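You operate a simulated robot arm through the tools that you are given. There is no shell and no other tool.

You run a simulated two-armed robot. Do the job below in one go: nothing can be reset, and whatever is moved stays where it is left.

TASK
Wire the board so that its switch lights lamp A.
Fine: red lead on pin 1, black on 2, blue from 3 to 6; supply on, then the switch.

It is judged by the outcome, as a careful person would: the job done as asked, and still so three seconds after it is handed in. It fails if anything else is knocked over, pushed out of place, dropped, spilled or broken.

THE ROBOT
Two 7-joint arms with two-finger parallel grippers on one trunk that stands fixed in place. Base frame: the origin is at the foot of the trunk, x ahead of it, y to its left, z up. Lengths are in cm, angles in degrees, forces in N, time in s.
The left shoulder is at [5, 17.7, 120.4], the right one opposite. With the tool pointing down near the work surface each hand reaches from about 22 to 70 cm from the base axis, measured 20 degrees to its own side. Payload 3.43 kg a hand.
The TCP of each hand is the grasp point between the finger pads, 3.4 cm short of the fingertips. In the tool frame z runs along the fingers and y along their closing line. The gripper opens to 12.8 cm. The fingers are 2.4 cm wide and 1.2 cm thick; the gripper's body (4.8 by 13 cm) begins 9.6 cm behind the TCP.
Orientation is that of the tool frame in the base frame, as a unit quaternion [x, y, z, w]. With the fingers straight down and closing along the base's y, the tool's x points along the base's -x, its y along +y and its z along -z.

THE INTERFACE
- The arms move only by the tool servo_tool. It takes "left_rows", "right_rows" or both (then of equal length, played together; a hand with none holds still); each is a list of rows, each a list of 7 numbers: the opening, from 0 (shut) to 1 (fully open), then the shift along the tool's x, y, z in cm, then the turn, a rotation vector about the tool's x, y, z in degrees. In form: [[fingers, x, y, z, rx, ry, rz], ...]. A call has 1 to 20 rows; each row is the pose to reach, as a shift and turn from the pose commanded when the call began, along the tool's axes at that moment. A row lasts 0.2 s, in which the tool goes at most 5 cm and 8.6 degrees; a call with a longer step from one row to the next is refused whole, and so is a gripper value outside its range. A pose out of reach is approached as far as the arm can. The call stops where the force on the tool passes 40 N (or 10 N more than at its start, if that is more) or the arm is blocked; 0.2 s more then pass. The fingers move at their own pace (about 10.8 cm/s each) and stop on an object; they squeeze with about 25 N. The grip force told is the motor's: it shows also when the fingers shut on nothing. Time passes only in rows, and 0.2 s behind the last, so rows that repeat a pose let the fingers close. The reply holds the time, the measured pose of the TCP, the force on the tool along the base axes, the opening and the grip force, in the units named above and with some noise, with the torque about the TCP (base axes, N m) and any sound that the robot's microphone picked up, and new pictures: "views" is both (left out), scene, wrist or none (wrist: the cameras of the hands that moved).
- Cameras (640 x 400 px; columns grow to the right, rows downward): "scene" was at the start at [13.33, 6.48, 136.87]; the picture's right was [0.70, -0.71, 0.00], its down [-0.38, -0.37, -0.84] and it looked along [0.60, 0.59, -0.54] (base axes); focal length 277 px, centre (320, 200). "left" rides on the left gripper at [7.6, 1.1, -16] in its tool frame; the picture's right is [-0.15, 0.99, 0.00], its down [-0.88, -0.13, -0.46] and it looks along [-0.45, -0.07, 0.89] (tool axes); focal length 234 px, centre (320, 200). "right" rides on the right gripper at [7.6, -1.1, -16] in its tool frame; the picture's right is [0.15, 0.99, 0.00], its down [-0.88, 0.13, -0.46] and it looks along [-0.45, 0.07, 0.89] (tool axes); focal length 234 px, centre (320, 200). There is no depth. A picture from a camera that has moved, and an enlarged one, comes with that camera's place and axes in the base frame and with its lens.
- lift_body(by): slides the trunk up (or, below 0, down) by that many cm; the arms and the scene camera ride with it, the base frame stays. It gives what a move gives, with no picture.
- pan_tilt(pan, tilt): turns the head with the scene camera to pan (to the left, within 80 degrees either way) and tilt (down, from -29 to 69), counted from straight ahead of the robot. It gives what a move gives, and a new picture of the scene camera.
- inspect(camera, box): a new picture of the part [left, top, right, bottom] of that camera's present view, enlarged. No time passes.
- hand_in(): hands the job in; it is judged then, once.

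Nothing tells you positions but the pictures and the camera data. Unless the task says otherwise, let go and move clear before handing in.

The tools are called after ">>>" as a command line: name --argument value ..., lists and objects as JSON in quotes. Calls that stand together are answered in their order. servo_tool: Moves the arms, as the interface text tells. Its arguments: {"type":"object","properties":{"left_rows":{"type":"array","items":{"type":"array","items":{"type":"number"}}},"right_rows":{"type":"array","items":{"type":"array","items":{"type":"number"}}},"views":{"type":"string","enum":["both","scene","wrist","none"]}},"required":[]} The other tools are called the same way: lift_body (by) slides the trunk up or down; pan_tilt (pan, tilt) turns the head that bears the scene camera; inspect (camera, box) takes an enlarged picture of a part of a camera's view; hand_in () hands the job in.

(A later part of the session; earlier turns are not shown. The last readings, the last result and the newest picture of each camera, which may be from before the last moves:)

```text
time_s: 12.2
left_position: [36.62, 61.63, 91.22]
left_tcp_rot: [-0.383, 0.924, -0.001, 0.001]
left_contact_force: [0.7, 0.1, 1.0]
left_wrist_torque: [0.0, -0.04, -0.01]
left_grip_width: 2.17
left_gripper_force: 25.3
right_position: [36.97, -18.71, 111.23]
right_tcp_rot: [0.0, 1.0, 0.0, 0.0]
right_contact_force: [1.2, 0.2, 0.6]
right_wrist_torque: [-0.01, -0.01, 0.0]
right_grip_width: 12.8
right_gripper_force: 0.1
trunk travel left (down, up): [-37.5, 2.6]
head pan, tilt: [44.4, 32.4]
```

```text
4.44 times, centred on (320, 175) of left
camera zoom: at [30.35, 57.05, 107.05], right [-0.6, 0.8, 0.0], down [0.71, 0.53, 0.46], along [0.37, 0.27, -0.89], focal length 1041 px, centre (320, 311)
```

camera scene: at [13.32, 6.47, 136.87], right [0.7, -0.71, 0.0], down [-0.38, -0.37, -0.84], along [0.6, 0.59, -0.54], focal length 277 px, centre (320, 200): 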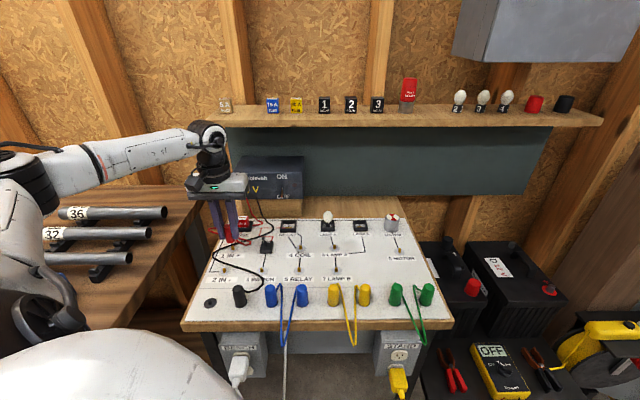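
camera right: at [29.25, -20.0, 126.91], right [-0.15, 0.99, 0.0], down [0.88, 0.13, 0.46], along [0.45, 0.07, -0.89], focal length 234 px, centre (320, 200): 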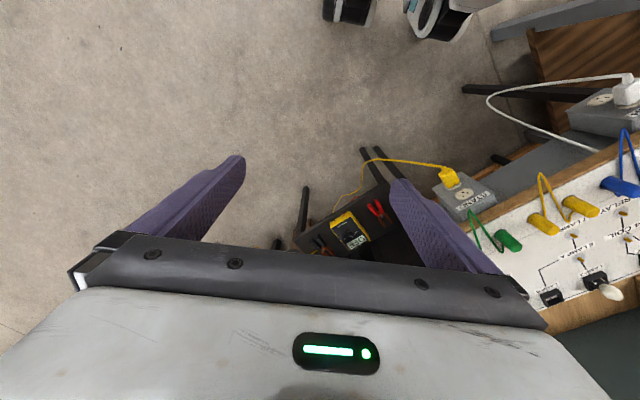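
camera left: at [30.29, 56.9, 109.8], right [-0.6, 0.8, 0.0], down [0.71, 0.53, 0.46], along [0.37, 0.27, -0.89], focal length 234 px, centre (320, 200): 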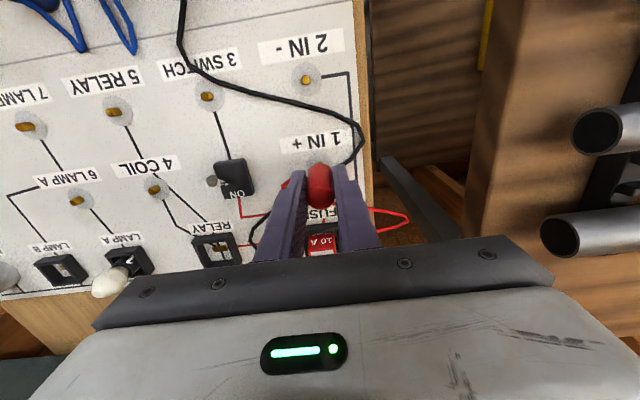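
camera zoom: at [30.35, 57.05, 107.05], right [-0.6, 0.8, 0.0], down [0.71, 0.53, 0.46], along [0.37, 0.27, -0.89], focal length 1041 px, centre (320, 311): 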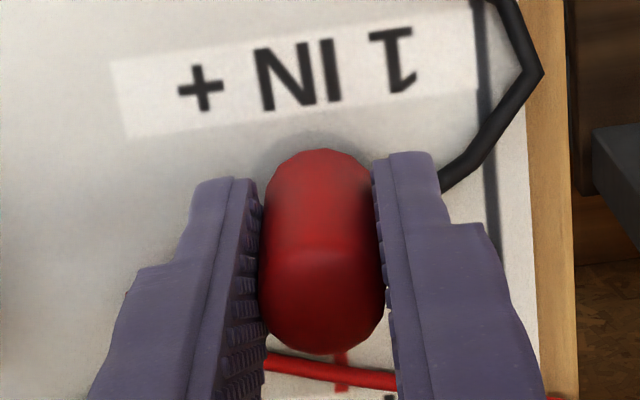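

Still free; the plug is going over the pin with no resistance. I'll lower further until it meets the board.

>>> servo_tool --left_rows '[[0, 0, 0, 0.15, 0, 0, 0], [0, 0, 0, 0.3, 0, 0, 0], [0, 0, 0, 0.3, 0, 0, 0]]' --views "none"

>>> inspect --camera "scene" --box '[190, 200, 290, 270]'

```text
time_s: 13.0
left_position: [36.54, 61.49, 90.79]
left_tcp_rot: [-0.382, 0.924, 0.0, 0.0]
left_contact_force: [2.0, 1.2, 4.5]
left_wrist_torque: [0.06, -0.04, -0.01]
left_grip_width: 2.16
left_gripper_force: 25.4
right_position: [36.81, -18.66, 111.12]
right_tcp_rot: [0.0, 1.0, 0.0, 0.0]
right_contact_force: [0.4, 0.6, -0.1]
right_wrist_torque: [0.03, -0.01, 0.01]
right_grip_width: 12.81
right_gripper_force: 0.0
trunk travel left (down, up): [-37.5, 2.6]
head pan, tilt: [44.4, 32.4]
```

```text
5.71 times, centred on (240, 235) of scene
camera zoom: at [13.31, 6.44, 136.87], right [0.7, -0.71, 0.0], down [-0.38, -0.37, -0.84], along [0.6, 0.59, -0.54], focal length 1585 px, centre (777, 0)
```

zoom: 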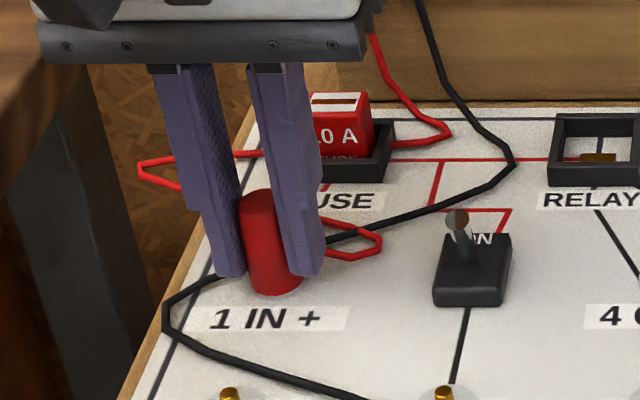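

Contact of about 4.5 N at the same height as when parked, so it has met the board. I'll give it a slight extra press, then open the fingers partway and check.

>>> servo_tool --left_rows '[[0, 0, 0, 0.15, 0, 0, 0], [0, 0, 0, 0.15, 0, 0, 0]]' --views "none"

```text
time_s: 13.6
left_position: [36.53, 61.47, 90.76]
left_tcp_rot: [-0.383, 0.924, -0.001, 0.002]
left_contact_force: [0.9, -0.4, 10.8]
left_wrist_torque: [-0.04, 0.01, 0.0]
left_grip_width: 2.15
left_gripper_force: 24.7
right_position: [36.82, -18.72, 111.11]
right_tcp_rot: [0.0, 1.0, 0.001, 0.0]
right_contact_force: [0.1, -0.7, -0.3]
right_wrist_torque: [-0.03, -0.01, -0.02]
right_grip_width: 12.79
right_gripper_force: 0.0
trunk travel left (down, up): [-37.5, 2.6]
head pan, tilt: [44.4, 32.4]
```

Firmly seated (10.8 N upward). I'll ease off, open the fingers and rise straight up.

>>> servo_tool --left_rows '[[0, 0, 0, -0.15, 0, 0, 0], [0.15, 0, 0, -0.2, 0, 0, 0], [0.38, 0, 0, -0.2, 0, 0, 0], [0.38, 0, 0, -0.2, 0, 0, 0], [0.38, 0, 0, -2, 0, 0, 0], [0.38, 0, 0, -5, 0, 0, 0], [0.38, 0, 0, -9, 0, 0, 0], [0.38, 0, 0, -9, 0, 0, 0]]' --views "both"

>>> inspect --camera "scene" --box '[190, 200, 290, 270]'

>>> inspect --camera "left" --box '[230, 60, 390, 220]'

```text
time_s: 15.4
left_position: [36.25, 61.31, 99.11]
left_tcp_rot: [-0.382, 0.924, 0.0, 0.0]
left_contact_force: [1.1, 0.0, -1.1]
left_wrist_torque: [0.03, 0.01, -0.01]
left_grip_width: 4.86
left_gripper_force: 0.1
right_position: [36.93, -18.76, 111.06]
right_tcp_rot: [0.0, 1.0, 0.0, 0.0]
right_contact_force: [-0.5, -0.2, 0.0]
right_wrist_torque: [0.02, 0.01, -0.02]
right_grip_width: 12.75
right_gripper_force: 0.0
trunk travel left (down, up): [-37.5, 2.6]
head pan, tilt: [44.4, 32.4]
camera scene: at [13.33, 6.49, 136.86], right [0.7, -0.71, 0.0], down [-0.38, -0.37, -0.84], along [0.6, 0.59, -0.54], focal length 277 px, centre (320, 200)
camera left: at [30.1, 56.8, 115.18], right [-0.6, 0.8, 0.0], down [0.71, 0.53, 0.46], along [0.37, 0.27, -0.89], focal length 234 px, centre (320, 200)
```

scene: 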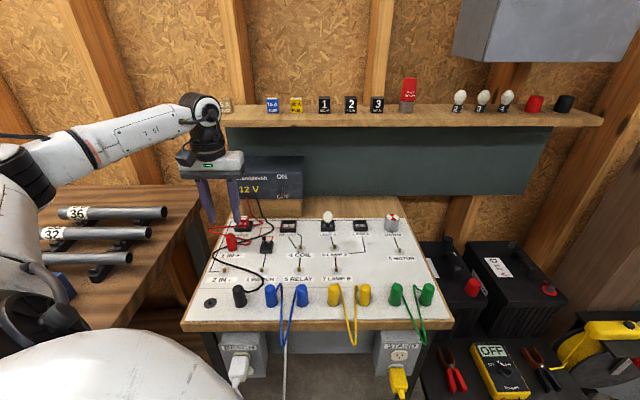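
left: 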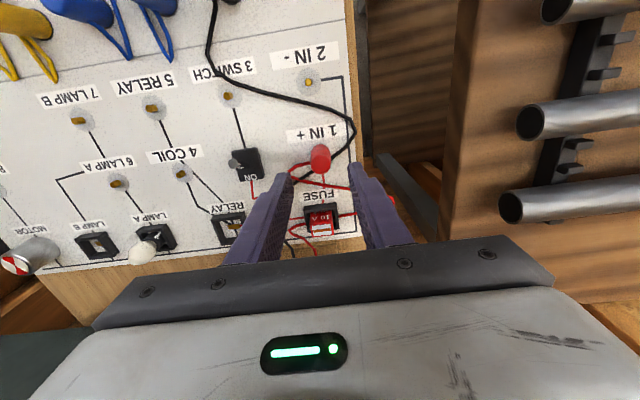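

```text
5.71 times, centred on (240, 235) of scene
camera zoom: at [13.33, 6.49, 136.86], right [0.7, -0.71, 0.0], down [-0.38, -0.37, -0.84], along [0.6, 0.59, -0.54], focal length 1585 px, centre (777, 0)
```

zoom: 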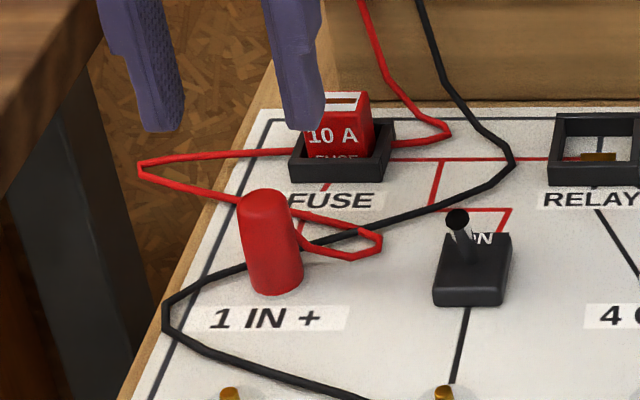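

```text
2.50 times, centred on (310, 140) of left
camera zoom: at [30.1, 56.8, 115.18], right [-0.6, 0.8, 0.0], down [0.71, 0.53, 0.46], along [0.37, 0.27, -0.89], focal length 585 px, centre (345, 350)
```

zoom: 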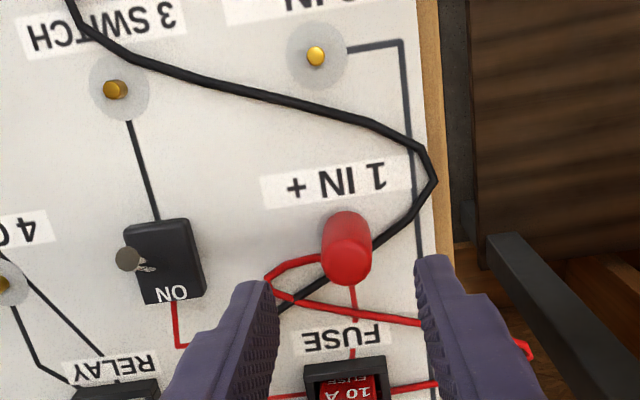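

The red plug stands seated on pin 1. Next is the black plug at about (28.7, 44.9): I'll move over it and check alignment.

>>> servo_tool --left_rows '[[0.42, 4.25, -1.58, 0, 0, 0, 0], [0.42, 8.5, -3.16, 0, 0, 0, 0], [0.42, 12.75, -4.74, 0, 0, 0, 0], [0.42, 17, -6.33, 0, 0, 0, 0], [0.42, 17, -6.33, 1.5, 0, 0, 0], [0.42, 17, -6.33, 1.5, 0, 0, 0]]' --views "wrist"

>>> inspect --camera "left" --box '[240, 90, 400, 240]'

>>> inspect --camera "scene" --box '[180, 235, 300, 310]'

```text
time_s: 16.8
left_position: [28.89, 45.18, 97.96]
left_tcp_rot: [-0.384, 0.924, 0.0, 0.0]
left_contact_force: [-0.6, 0.0, -0.7]
left_wrist_torque: [0.02, 0.02, 0.0]
left_grip_width: 5.38
left_gripper_force: 0.0
right_position: [36.87, -18.77, 111.17]
right_tcp_rot: [0.0, 1.0, 0.0, 0.0]
right_contact_force: [0.0, 0.4, 0.3]
right_wrist_torque: [0.02, 0.01, 0.01]
right_grip_width: 12.8
right_gripper_force: 0.2
trunk travel left (down, up): [-37.5, 2.6]
head pan, tilt: [44.4, 32.4]
camera left: at [22.72, 40.54, 113.87], right [-0.6, 0.8, 0.0], down [0.71, 0.53, 0.46], along [0.37, 0.27, -0.89], focal length 234 px, centre (320, 200)
```

left: 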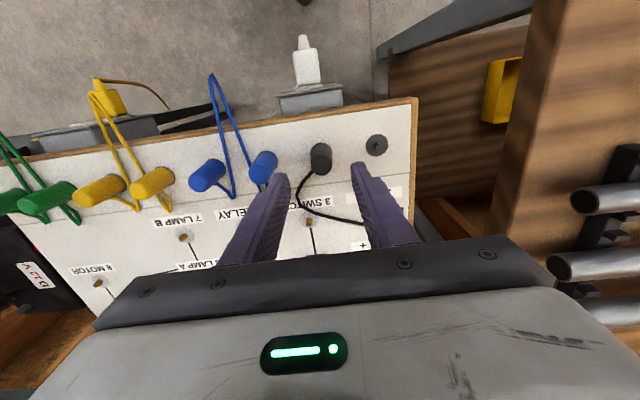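

```text
2.67 times, centred on (320, 165) of left
camera zoom: at [22.72, 40.54, 113.87], right [-0.6, 0.8, 0.0], down [0.71, 0.53, 0.46], along [0.37, 0.27, -0.89], focal length 624 px, centre (320, 293)
```

zoom: 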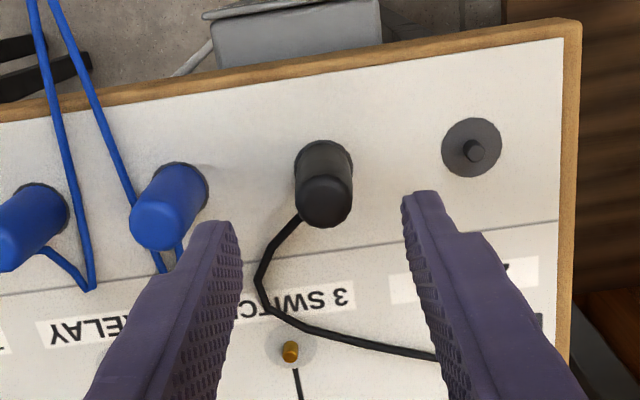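

```text
5.33 times, centred on (240, 272) of scene
camera zoom: at [13.31, 6.46, 136.87], right [0.7, -0.71, 0.0], down [-0.38, -0.37, -0.84], along [0.6, 0.59, -0.54], focal length 1479 px, centre (747, -187)
```

zoom: 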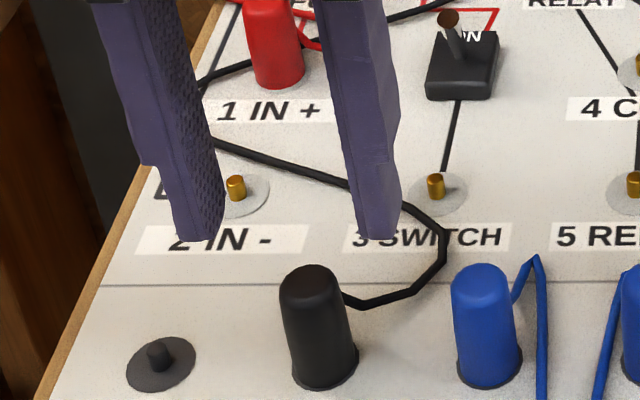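

The black plug is centred within about 0.1 cm. I'll lower onto it and grip.

>>> servo_tool --left_rows '[[0.42, 0, 0.1, 1, 0, 0, 0], [0.42, 0, 0.1, 3.5, 0, 0, 0], [0.42, 0, 0.1, 5.5, 0, 0, 0], [0.42, 0, 0.1, 7, 0, 0, 0], [0.42, 0, 0.1, 7, 0, 0, 0], [0.1, 0, 0.1, 7, 0, 0, 0], [0, 0, 0.1, 7, 0, 0, 0], [0, 0, 0.1, 7, 0, 0, 0]]' --views "wrist"

>>> inspect --camera "left" --box '[240, 110, 400, 260]'

```text
time_s: 18.6
left_position: [28.81, 45.03, 90.87]
left_tcp_rot: [-0.382, 0.924, 0.0, 0.0]
left_contact_force: [-0.1, 0.1, -0.9]
left_wrist_torque: [-0.03, 0.02, 0.02]
left_grip_width: 2.18
left_gripper_force: 25.0
right_position: [36.95, -18.75, 111.14]
right_tcp_rot: [0.0, 1.0, 0.0, 0.0]
right_contact_force: [-0.1, -0.4, 1.1]
right_wrist_torque: [0.0, 0.02, -0.03]
right_grip_width: 12.8
right_gripper_force: 0.1
trunk travel left (down, up): [-37.5, 2.6]
head pan, tilt: [44.4, 32.4]
camera left: at [22.52, 40.57, 106.8], right [-0.6, 0.8, 0.0], down [0.71, 0.53, 0.46], along [0.37, 0.27, -0.89], focal length 234 px, centre (320, 200)
```

left: 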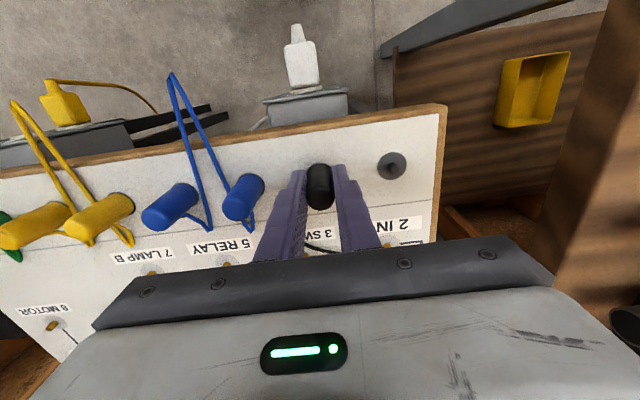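

```text
2.67 times, centred on (320, 185) of left
camera zoom: at [22.52, 40.57, 106.8], right [-0.6, 0.8, 0.0], down [0.71, 0.53, 0.46], along [0.37, 0.27, -0.89], focal length 624 px, centre (320, 240)
```

zoom: 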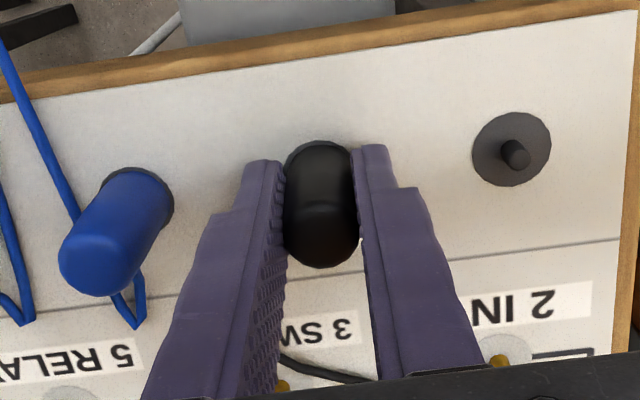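

Black plug held. I'll lift it and carry it to just past pin 2 so the pin is visible for measuring.

>>> servo_tool --left_rows '[[0, 0, 0, -1, 0, 0, 0], [0, 0, 0, -3, 0, 0, 0], [0, 0, 0, -5.5, 0, 0, 0], [0, 0, 0, -8.2, 0, 0, 0], [0, -3.8, 2.0, -8.2, 0, 0, 0], [0, -7.6, 4.0, -8.2, 0, 0, 0], [0, -11.3, 5.94, -8.2, 0, 0, 0], [0, -11.3, 5.94, -8.2, 0, 0, 0], [0, -11.3, 5.94, -8.2, 0, 0, 0]]' --views "both"

>>> inspect --camera "left" --box '[260, 60, 400, 160]'

>>> inspect --camera "left" --box '[260, 130, 380, 220]'

>>> inspect --camera "scene" --box '[180, 220, 300, 300]'

```text
time_s: 20.6
left_position: [32.59, 57.05, 99.13]
left_tcp_rot: [-0.383, 0.924, 0.0, 0.0]
left_contact_force: [-1.0, -0.2, 0.5]
left_wrist_torque: [0.0, -0.01, -0.01]
left_grip_width: 2.14
left_gripper_force: 24.9
right_position: [36.9, -18.69, 111.14]
right_tcp_rot: [0.0, 1.0, 0.0, 0.0]
right_contact_force: [-0.4, -0.3, 0.3]
right_wrist_torque: [0.0, 0.0, -0.04]
right_grip_width: 12.81
right_gripper_force: 0.1
trunk travel left (down, up): [-37.5, 2.6]
head pan, tilt: [44.4, 32.4]
camera scene: at [13.33, 6.5, 136.86], right [0.7, -0.71, 0.0], down [-0.38, -0.38, -0.84], along [0.6, 0.59, -0.54], focal length 277 px, centre (320, 200)
camera left: at [26.31, 52.51, 115.07], right [-0.6, 0.8, 0.0], down [0.71, 0.53, 0.46], along [0.37, 0.27, -0.89], focal length 234 px, centre (320, 200)
```

scene: 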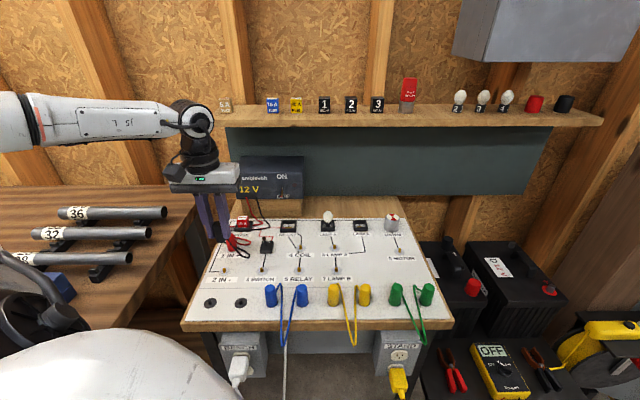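
left: 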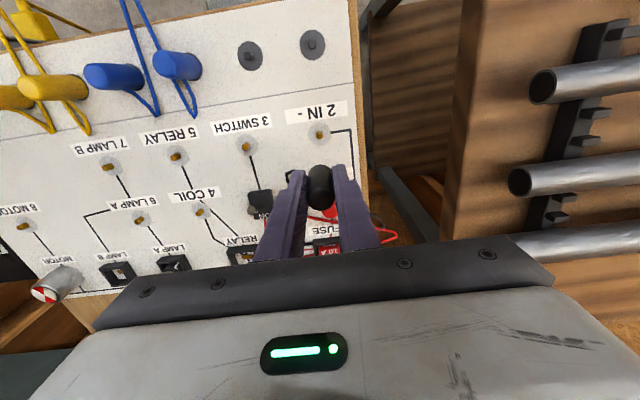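

```text
4.00 times, centred on (330, 110) of left
camera zoom: at [26.31, 52.51, 115.07], right [-0.6, 0.8, 0.0], down [0.71, 0.53, 0.46], along [0.37, 0.27, -0.89], focal length 937 px, centre (280, 560)
```

zoom: 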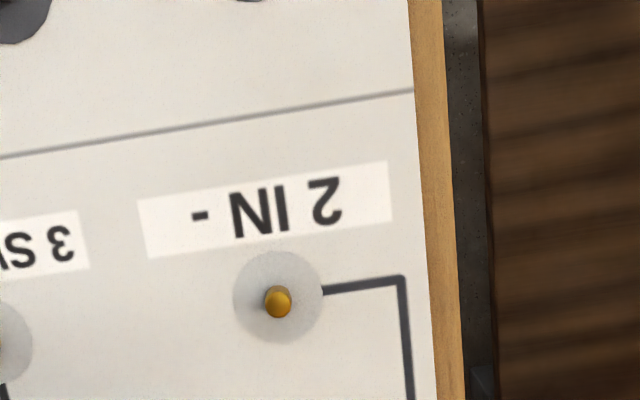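

```text
4.44 times, centred on (320, 175) of left
camera zoom: at [26.31, 52.51, 115.07], right [-0.6, 0.8, 0.0], down [0.71, 0.53, 0.46], along [0.37, 0.27, -0.89], focal length 1041 px, centre (320, 311)
```

zoom: 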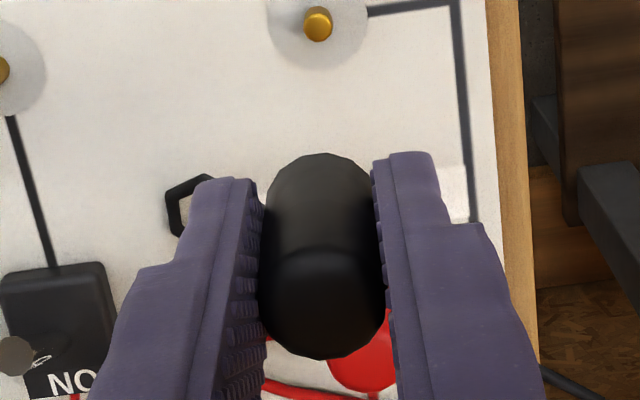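

```text
5.00 times, centred on (240, 260) of scene
camera zoom: at [13.33, 6.5, 136.86], right [0.7, -0.71, 0.0], down [-0.38, -0.38, -0.84], along [0.6, 0.59, -0.54], focal length 1387 px, centre (720, -100)
```

zoom: 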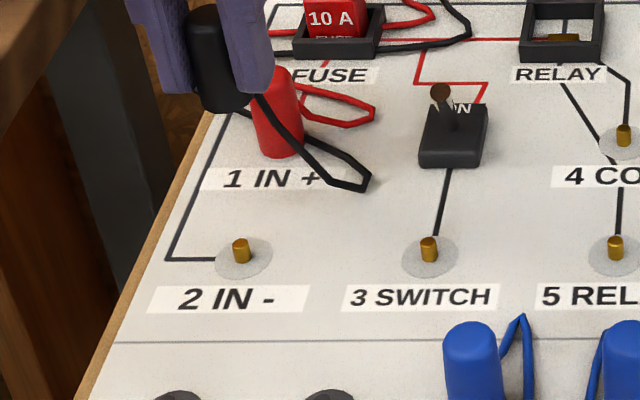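

Pin 2 appears at the same spot in view as pin 1 did, so the same correction applies. I'll align and lower in stages.

>>> servo_tool --left_rows '[[0, 1.0, 0.1, 0, 0, 0, 0], [0, 2.0, 0.2, 0, 0, 0, 0], [0, 2.0, 0.2, 2.5, 0, 0, 0], [0, 2.0, 0.2, 5, 0, 0, 0], [0, 2.0, 0.2, 5, 0, 0, 0]]' --views "none"

>>> inspect --camera "left" --box '[260, 130, 380, 220]'

>>> inspect --camera "scene" --box '[180, 220, 300, 300]'

```text
time_s: 21.8
left_position: [31.01, 56.23, 94.19]
left_tcp_rot: [-0.382, 0.924, 0.0, 0.0]
left_contact_force: [0.0, -0.1, -0.6]
left_wrist_torque: [0.02, 0.0, 0.01]
left_grip_width: 2.14
left_gripper_force: 25.0
right_position: [36.93, -18.72, 111.02]
right_tcp_rot: [0.0, 1.0, 0.0, 0.0]
right_contact_force: [-0.1, 0.7, -0.1]
right_wrist_torque: [0.03, 0.01, 0.03]
right_grip_width: 12.79
right_gripper_force: 0.1
trunk travel left (down, up): [-37.5, 2.6]
head pan, tilt: [44.4, 32.4]
```

```text
4.44 times, centred on (320, 175) of left
camera zoom: at [24.84, 51.76, 110.11], right [-0.6, 0.8, 0.0], down [0.71, 0.53, 0.46], along [0.37, 0.27, -0.89], focal length 1041 px, centre (320, 311)
```

zoom: 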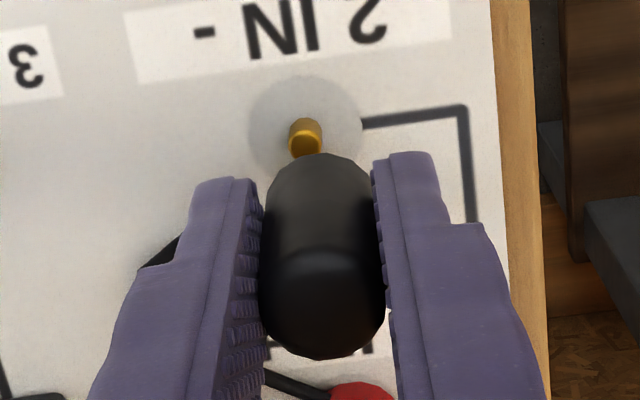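

```text
5.00 times, centred on (240, 260) of scene
camera zoom: at [13.32, 6.47, 136.87], right [0.7, -0.71, 0.0], down [-0.38, -0.37, -0.84], along [0.6, 0.59, -0.54], focal length 1387 px, centre (720, -100)
```

zoom: 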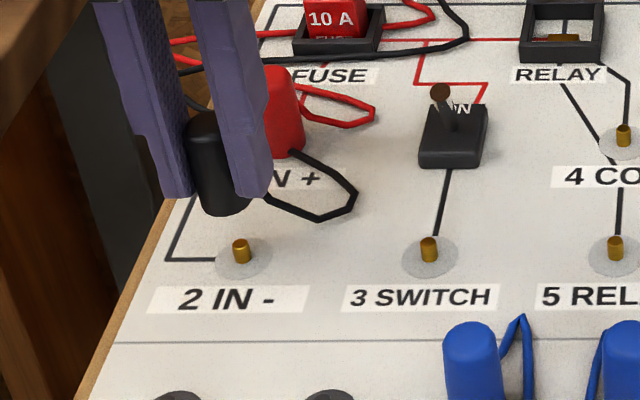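

The view shows the pin about 0.4 cm off in both directions from where the plug would land (the arm settled slightly off). I'll correct and recheck before lowering.

>>> servo_tool --left_rows '[[0, 0.4, -0.35, 0, 0, 0, 0], [0, 0.4, -0.35, 0.5, 0, 0, 0], [0, 0.4, -0.35, 0.5, 0, 0, 0], [0, 0.4, -0.35, 0.5, 0, 0, 0]]' --views "none"

>>> inspect --camera "left" --box '[260, 130, 380, 220]'

>>> inspect --camera "scene" --box '[180, 220, 300, 300]'

```text
time_s: 22.8
left_position: [31.03, 55.71, 93.69]
left_tcp_rot: [-0.382, 0.924, 0.0, 0.0]
left_contact_force: [-0.5, 0.7, -0.2]
left_wrist_torque: [0.01, -0.03, -0.01]
left_grip_width: 2.16
left_gripper_force: 25.6
right_position: [36.92, -18.66, 111.15]
right_tcp_rot: [0.0, 1.0, 0.0, 0.001]
right_contact_force: [-0.7, 0.0, 0.7]
right_wrist_torque: [0.0, -0.01, 0.04]
right_grip_width: 12.81
right_gripper_force: 0.0
trunk travel left (down, up): [-37.5, 2.6]
head pan, tilt: [44.4, 32.4]
```

```text
4.44 times, centred on (320, 175) of left
camera zoom: at [24.86, 51.21, 109.65], right [-0.6, 0.8, 0.0], down [0.71, 0.53, 0.46], along [0.37, 0.27, -0.89], focal length 1041 px, centre (320, 311)
```

zoom: 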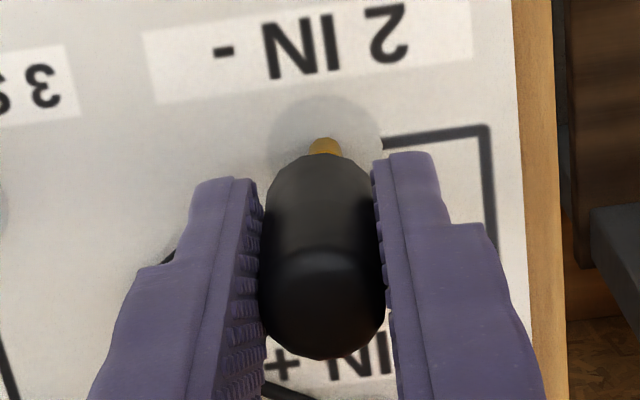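

```text
5.00 times, centred on (240, 260) of scene
camera zoom: at [13.33, 6.48, 136.87], right [0.7, -0.71, 0.0], down [-0.38, -0.37, -0.84], along [0.6, 0.59, -0.54], focal length 1387 px, centre (720, -100)
```

zoom: 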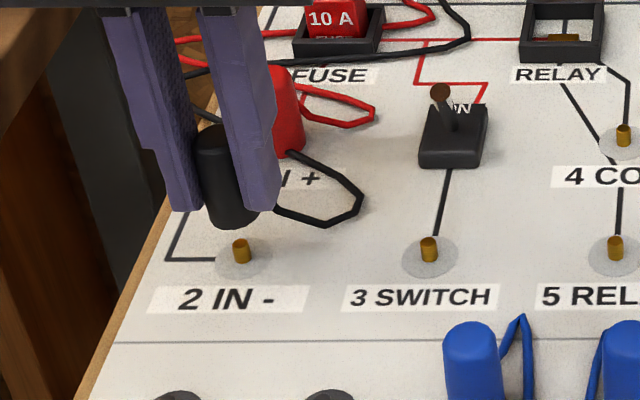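

The pin tip now lines up with the plug axis to within 0.1 cm. I'll lower it onto pin 2.

>>> servo_tool --left_rows '[[0, 0, 0.06, 0.7, 0, 0, 0], [0, 0, 0.06, 1.3, 0, 0, 0], [0, 0, 0.06, 1.8, 0, 0, 0], [0, 0, 0.06, 2.2, 0, 0, 0], [0, 0, 0.06, 2.5, 0, 0, 0], [0, 0, 0.06, 2.5, 0, 0, 0]]' --views "none"

>>> inspect --camera "scene" --box '[180, 220, 300, 300]'

>>> inspect --camera "left" --box '[260, 130, 380, 220]'

```text
time_s: 24.2
left_position: [31.16, 55.6, 91.04]
left_tcp_rot: [-0.383, 0.924, 0.0, 0.0]
left_contact_force: [0.5, 0.9, 2.5]
left_wrist_torque: [0.01, -0.01, 0.02]
left_grip_width: 2.19
left_gripper_force: 24.9
right_position: [36.92, -18.68, 111.09]
right_tcp_rot: [0.0, 1.0, 0.0, 0.0]
right_contact_force: [0.1, 0.2, -0.4]
right_wrist_torque: [0.02, 0.01, 0.0]
right_grip_width: 12.79
right_gripper_force: 0.0
trunk travel left (down, up): [-37.5, 2.6]
head pan, tilt: [44.4, 32.4]
```

```text
5.00 times, centred on (240, 260) of scene
camera zoom: at [13.32, 6.46, 136.87], right [0.7, -0.71, 0.0], down [-0.38, -0.37, -0.84], along [0.6, 0.59, -0.54], focal length 1387 px, centre (720, -100)
```

zoom: 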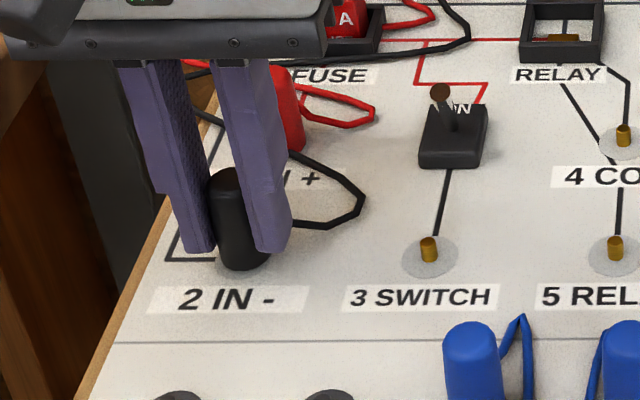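

```text
4.44 times, centred on (320, 175) of left
camera zoom: at [24.84, 51.06, 107.03], right [-0.6, 0.8, 0.0], down [0.71, 0.53, 0.46], along [0.37, 0.27, -0.89], focal length 1041 px, centre (320, 311)
```

zoom: 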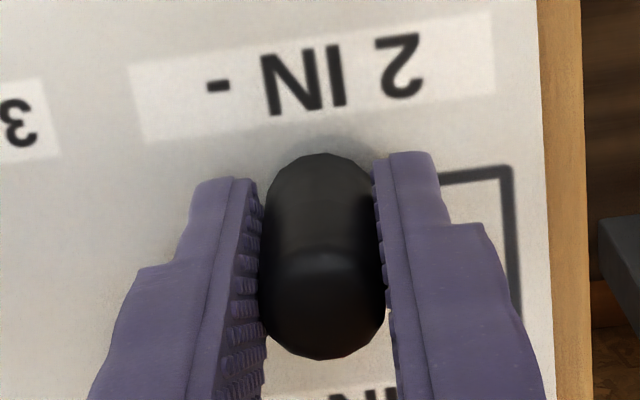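

It is going over pin 2 with light force. I'll seat it fully.

>>> servo_tool --left_rows '[[0, 0, 0, 0.15, 0, 0, 0], [0, 0, 0, 0.3, 0, 0, 0], [0, 0, 0, 0.3, 0, 0, 0]]' --views "none"

>>> inspect --camera "scene" --box '[180, 220, 300, 300]'

```text
time_s: 25.0
left_position: [31.05, 55.54, 90.89]
left_tcp_rot: [-0.383, 0.924, 0.0, -0.001]
left_contact_force: [0.7, -0.1, 1.1]
left_wrist_torque: [-0.01, -0.01, 0.0]
left_grip_width: 2.18
left_gripper_force: 25.2
right_position: [36.87, -18.81, 111.19]
right_tcp_rot: [0.0, 1.0, 0.0, -0.001]
right_contact_force: [-0.5, 0.0, 0.5]
right_wrist_torque: [-0.01, 0.01, 0.0]
right_grip_width: 12.8
right_gripper_force: 0.0
trunk travel left (down, up): [-37.5, 2.6]
head pan, tilt: [44.4, 32.4]
```

```text
5.00 times, centred on (240, 260) of scene
camera zoom: at [13.33, 6.46, 136.86], right [0.7, -0.71, 0.0], down [-0.38, -0.37, -0.84], along [0.6, 0.59, -0.54], focal length 1387 px, centre (720, -100)
```

zoom: 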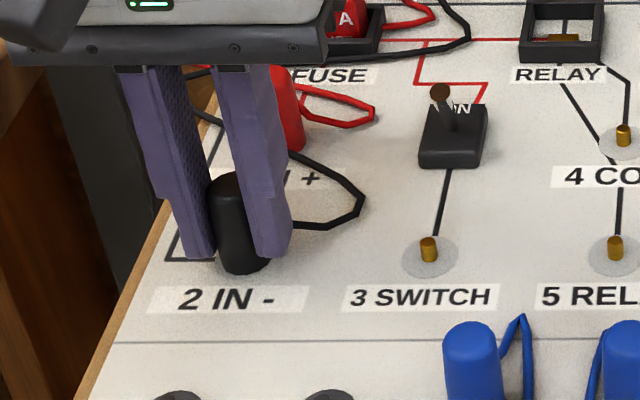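

>>> servo_tool --left_rows '[[0, 0, 0, 0.15, 0, 0, 0], [0, 0, 0, 0.3, 0, 0, 0], [0, 0, 0, 0.3, 0, 0, 0]]' --views "none"

```text
time_s: 25.8
left_position: [31.03, 55.5, 90.79]
left_tcp_rot: [-0.382, 0.924, 0.001, 0.002]
left_contact_force: [-2.6, 0.0, 16.1]
left_wrist_torque: [-0.03, 0.13, 0.02]
left_grip_width: 2.14
left_gripper_force: 25.1
right_position: [36.82, -18.86, 111.07]
right_tcp_rot: [0.0, 1.0, 0.002, 0.002]
right_contact_force: [0.5, -0.7, 0.9]
right_wrist_torque: [0.01, 0.0, 0.02]
right_grip_width: 12.8
right_gripper_force: 0.1
trunk travel left (down, up): [-37.5, 2.6]
head pan, tilt: [44.4, 32.4]
```

Seated with 16 N at the board height. I'll ease off, release and rise.

>>> servo_tool --left_rows '[[0, 0, 0, -0.25, 0, 0, 0], [0.15, 0, 0, -0.25, 0, 0, 0], [0.38, 0, 0, -0.25, 0, 0, 0], [0.38, 0, 0, -0.25, 0, 0, 0], [0.38, 0, 0, -2, 0, 0, 0], [0.38, 0, 0, -5, 0, 0, 0], [0.38, 0, 0, -9, 0, 0, 0], [0.38, 0, 0, -9, 0, 0, 0]]' --views "both"

>>> inspect --camera "scene" --box '[180, 200, 320, 300]'

>>> inspect --camera "left" --box '[120, 20, 400, 220]'

```text
time_s: 27.6
left_position: [31.0, 55.78, 99.47]
left_tcp_rot: [-0.383, 0.924, -0.001, 0.0]
left_contact_force: [0.3, -0.1, 0.0]
left_wrist_torque: [0.06, -0.04, 0.0]
left_grip_width: 4.83
left_gripper_force: 0.0
right_position: [36.93, -18.77, 111.07]
right_tcp_rot: [0.0, 1.0, 0.0, 0.001]
right_contact_force: [0.4, 0.2, 0.2]
right_wrist_torque: [0.02, 0.0, -0.04]
right_grip_width: 12.78
right_gripper_force: 0.1
trunk travel left (down, up): [-37.5, 2.6]
head pan, tilt: [44.4, 32.4]
camera scene: at [13.34, 6.5, 136.86], right [0.7, -0.71, 0.0], down [-0.38, -0.38, -0.84], along [0.6, 0.59, -0.54], focal length 277 px, centre (320, 200)
camera left: at [24.83, 51.22, 115.45], right [-0.6, 0.8, 0.0], down [0.71, 0.53, 0.46], along [0.37, 0.27, -0.89], focal length 234 px, centre (320, 200)
```

scene: 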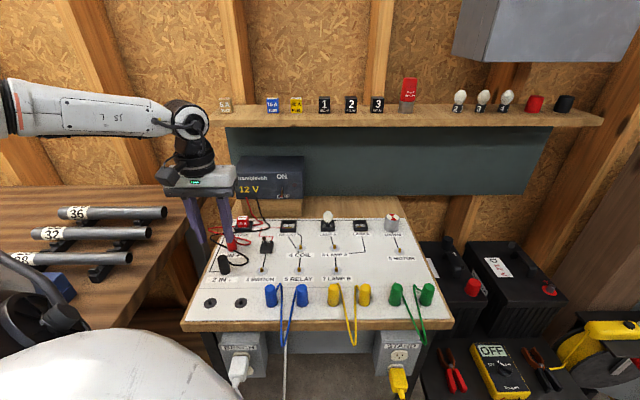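
left: 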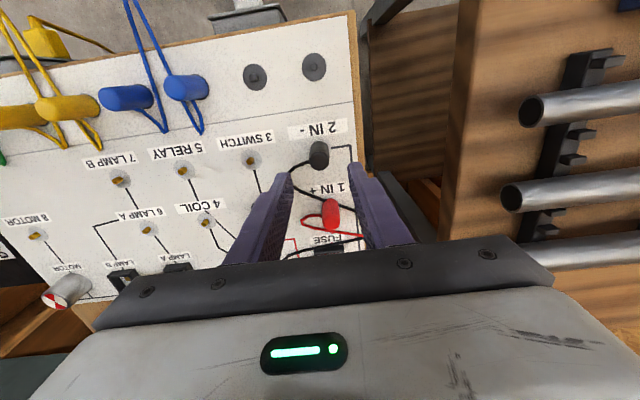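

```text
4.00 times, centred on (250, 250) of scene
camera zoom: at [13.34, 6.5, 136.86], right [0.7, -0.71, 0.0], down [-0.38, -0.38, -0.84], along [0.6, 0.59, -0.54], focal length 1110 px, centre (600, 0)
```

zoom: 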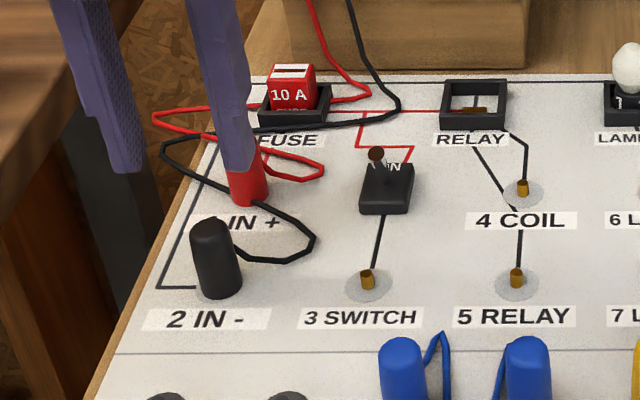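

```text
2.00 times, centred on (260, 120) of left
camera zoom: at [24.83, 51.22, 115.45], right [-0.6, 0.8, 0.0], down [0.71, 0.53, 0.46], along [0.37, 0.27, -0.89], focal length 468 px, centre (440, 360)
```

zoom: 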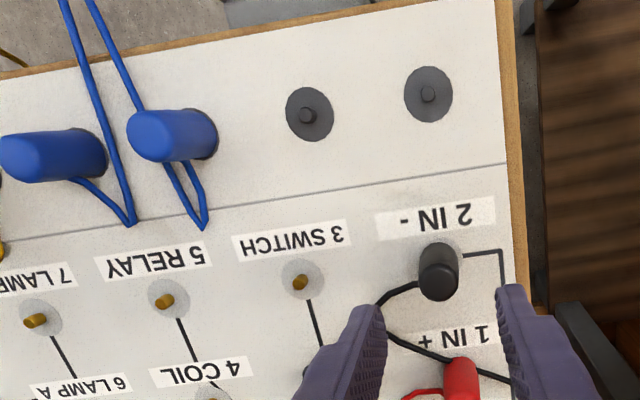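

Red is on 1 and black on 2, both standing straight. Now I'll go over the left blue plug (about (33.2, 40.3)) and look closely at how its wire runs beside it.

>>> servo_tool --left_rows '[[0.42, 2.3, -3.1, 0, 0, 0, 0], [0.42, 4.7, -6.2, 0, 0, 0, 0], [0.42, 7.0, -9.4, 0, 0, 0, 0], [0.42, 9.4, -12.54, 0, 0, 0, 0], [0.42, 9.4, -12.54, 1, 0, 0, 0], [0.42, 9.4, -12.54, 1, 0, 0, 0]]' --views "both"

>>> inspect --camera "left" --box '[240, 90, 400, 240]'

>>> inspect --camera "scene" --box '[240, 245, 340, 325]'

```text
time_s: 29.0
left_position: [33.26, 40.11, 98.65]
left_tcp_rot: [-0.383, 0.924, -0.001, 0.001]
left_contact_force: [-0.7, 0.0, -0.2]
left_wrist_torque: [0.0, -0.03, 0.05]
left_grip_width: 5.39
left_gripper_force: 0.1
right_position: [36.9, -18.75, 111.04]
right_tcp_rot: [0.0, 1.0, 0.0, 0.0]
right_contact_force: [-0.1, -0.4, -0.1]
right_wrist_torque: [-0.02, -0.03, -0.03]
right_grip_width: 12.81
right_gripper_force: 0.0
trunk travel left (down, up): [-37.5, 2.6]
head pan, tilt: [44.4, 32.4]
camera scene: at [13.34, 6.51, 136.86], right [0.7, -0.71, 0.0], down [-0.38, -0.38, -0.84], along [0.6, 0.59, -0.54], focal length 277 px, centre (320, 200)
camera left: at [27.15, 35.63, 114.49], right [-0.6, 0.8, 0.0], down [0.71, 0.53, 0.46], along [0.37, 0.27, -0.89], focal length 234 px, centre (320, 200)
```

scene: 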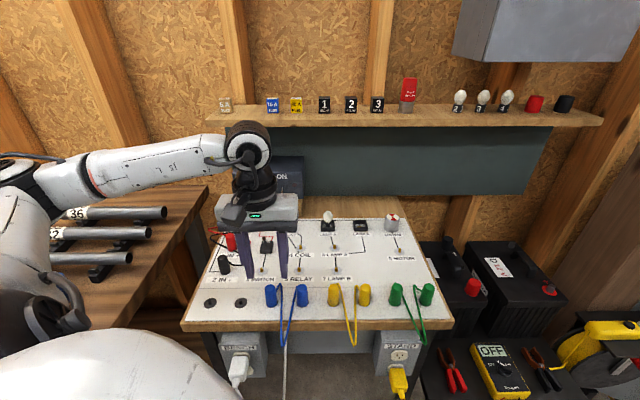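
left: 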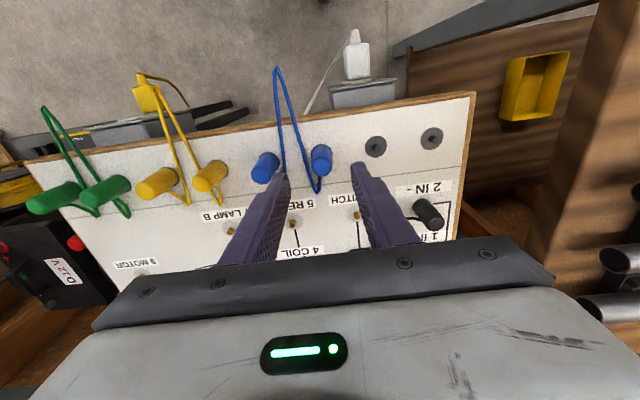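

```text
2.67 times, centred on (320, 165) of left
camera zoom: at [27.15, 35.63, 114.49], right [-0.6, 0.8, 0.0], down [0.71, 0.53, 0.46], along [0.37, 0.27, -0.89], focal length 624 px, centre (320, 293)
```

zoom: 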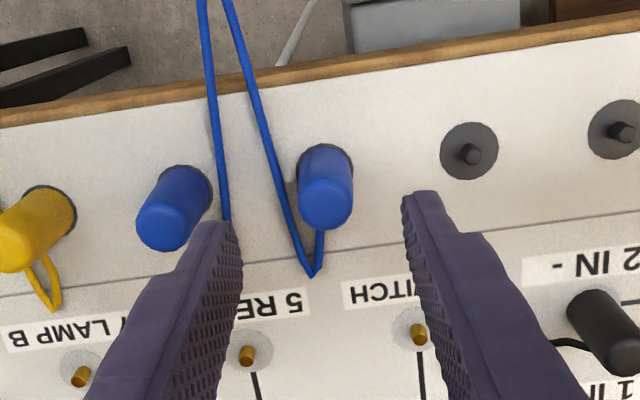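

```text
5.00 times, centred on (290, 285) of scene
camera zoom: at [13.34, 6.51, 136.86], right [0.7, -0.71, 0.0], down [-0.38, -0.38, -0.84], along [0.6, 0.59, -0.54], focal length 1387 px, centre (470, -225)
```

zoom: 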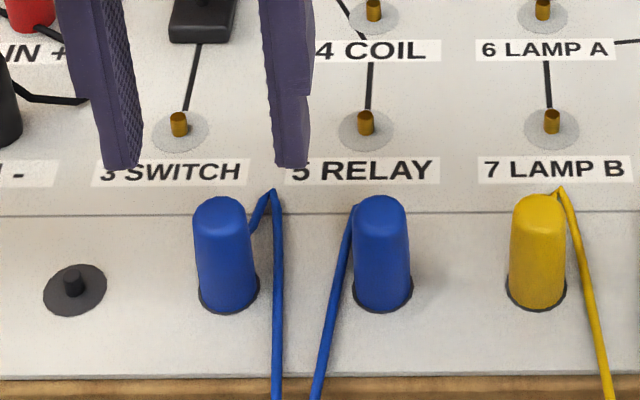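

The blue wire lies flat on the board about 2 cm to the right of the plug, so I'll grip a bit higher (fingertips above the wire). I'll correct 0.3 cm forward and 0.2 cm left, then grip.

>>> servo_tool --left_rows '[[0.42, -0.33, 0.17, 1, 0, 0, 0], [0.42, -0.33, 0.17, 3.5, 0, 0, 0], [0.42, -0.33, 0.17, 5.2, 0, 0, 0], [0.42, -0.33, 0.17, 6.5, 0, 0, 0], [0.42, -0.33, 0.17, 6.5, 0, 0, 0], [0.42, -0.33, 0.17, 6.5, 0, 0, 0]]' --views "wrist"

>>> inspect --camera "left" --box '[240, 110, 400, 260]'

>>> inspect --camera "scene" --box '[240, 245, 340, 325]'

```text
time_s: 30.4
left_position: [33.48, 40.43, 92.14]
left_tcp_rot: [-0.383, 0.924, 0.0, 0.0]
left_contact_force: [0.1, 0.7, -1.0]
left_wrist_torque: [0.02, 0.01, -0.02]
left_grip_width: 5.35
left_gripper_force: 0.1
right_position: [36.91, -18.69, 111.1]
right_tcp_rot: [0.001, 1.0, 0.0, 0.0]
right_contact_force: [-0.2, -0.3, -1.1]
right_wrist_torque: [0.03, -0.02, 0.0]
right_grip_width: 12.81
right_gripper_force: 0.1
trunk travel left (down, up): [-37.5, 2.6]
head pan, tilt: [44.4, 32.4]
camera left: at [27.29, 35.91, 108.05], right [-0.6, 0.8, 0.0], down [0.71, 0.53, 0.46], along [0.37, 0.27, -0.89], focal length 234 px, centre (320, 200)
```

left: 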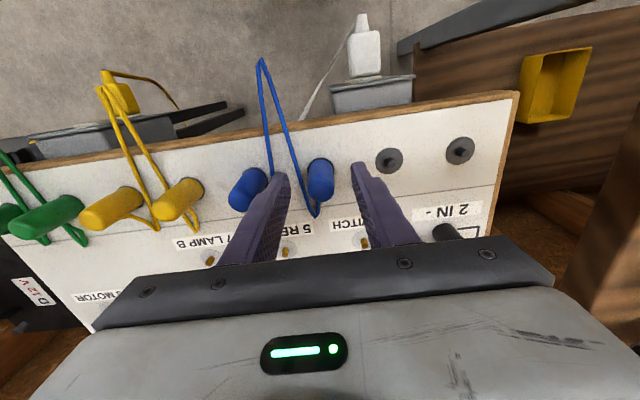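

```text
2.67 times, centred on (320, 185) of left
camera zoom: at [27.29, 35.91, 108.05], right [-0.6, 0.8, 0.0], down [0.71, 0.53, 0.46], along [0.37, 0.27, -0.89], focal length 624 px, centre (320, 240)
```

zoom: 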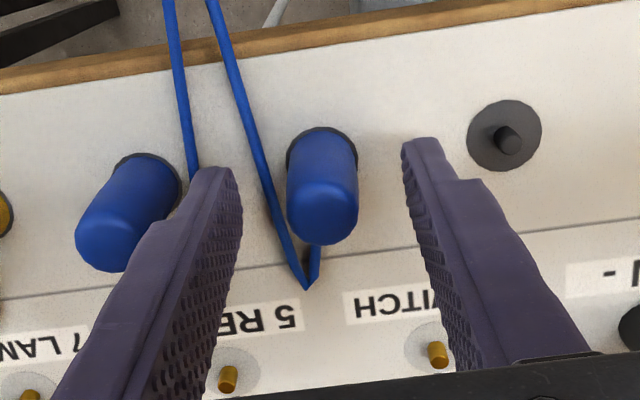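

```text
5.00 times, centred on (290, 285) of scene
camera zoom: at [13.33, 6.48, 136.87], right [0.7, -0.71, 0.0], down [-0.38, -0.37, -0.84], along [0.6, 0.59, -0.54], focal length 1387 px, centre (470, -225)
```

zoom: 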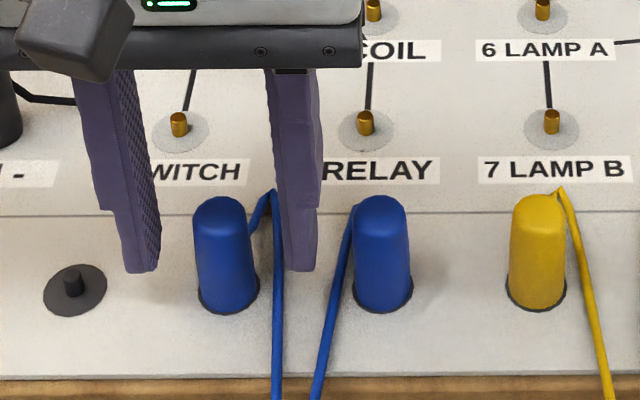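

Well centred. I'll lower another 0.3 cm and close on the left blue plug.

>>> servo_tool --left_rows '[[0.42, 0, 0, 0.3, 0, 0, 0], [0.2, 0, 0, 0.3, 0, 0, 0], [0.1, 0, 0, 0.3, 0, 0, 0], [0, 0, 0, 0.3, 0, 0, 0], [0, 0, 0, 0.3, 0, 0, 0], [0, 0, 0, 0.3, 0, 0, 0]]' --views "none"

>>> inspect --camera "scene" --box '[240, 245, 340, 325]'

>>> inspect --camera "left" --box '[240, 110, 400, 260]'

```text
time_s: 31.8
left_position: [33.49, 40.38, 91.79]
left_tcp_rot: [-0.383, 0.924, -0.001, -0.001]
left_contact_force: [0.8, 0.8, -0.5]
left_wrist_torque: [-0.02, 0.03, 0.02]
left_grip_width: 2.15
left_gripper_force: 24.7
right_position: [36.98, -18.55, 111.0]
right_tcp_rot: [0.0, 1.0, 0.0, 0.001]
right_contact_force: [-0.6, -0.4, -0.6]
right_wrist_torque: [-0.03, 0.0, 0.01]
right_grip_width: 12.79
right_gripper_force: 0.1
trunk travel left (down, up): [-37.5, 2.6]
head pan, tilt: [44.4, 32.4]
```

```text
5.00 times, centred on (290, 285) of scene
camera zoom: at [13.33, 6.48, 136.87], right [0.7, -0.71, 0.0], down [-0.38, -0.37, -0.84], along [0.6, 0.59, -0.54], focal length 1387 px, centre (470, -225)
```

zoom: 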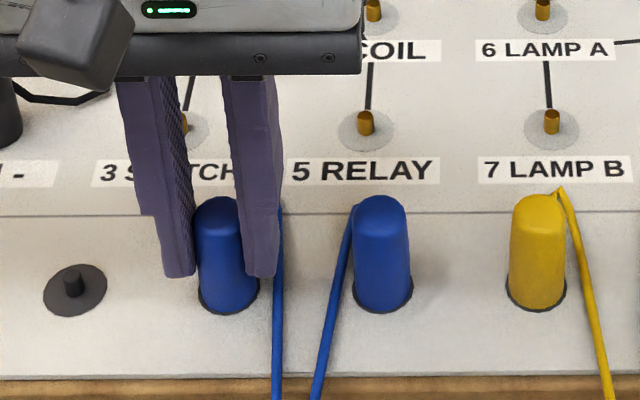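

```text
2.67 times, centred on (320, 185) of left
camera zoom: at [27.27, 35.92, 107.73], right [-0.6, 0.8, 0.0], down [0.71, 0.53, 0.46], along [0.37, 0.27, -0.89], focal length 624 px, centre (320, 240)
```

zoom: 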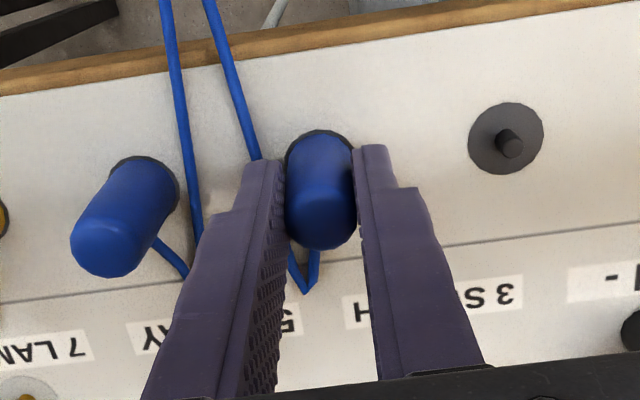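

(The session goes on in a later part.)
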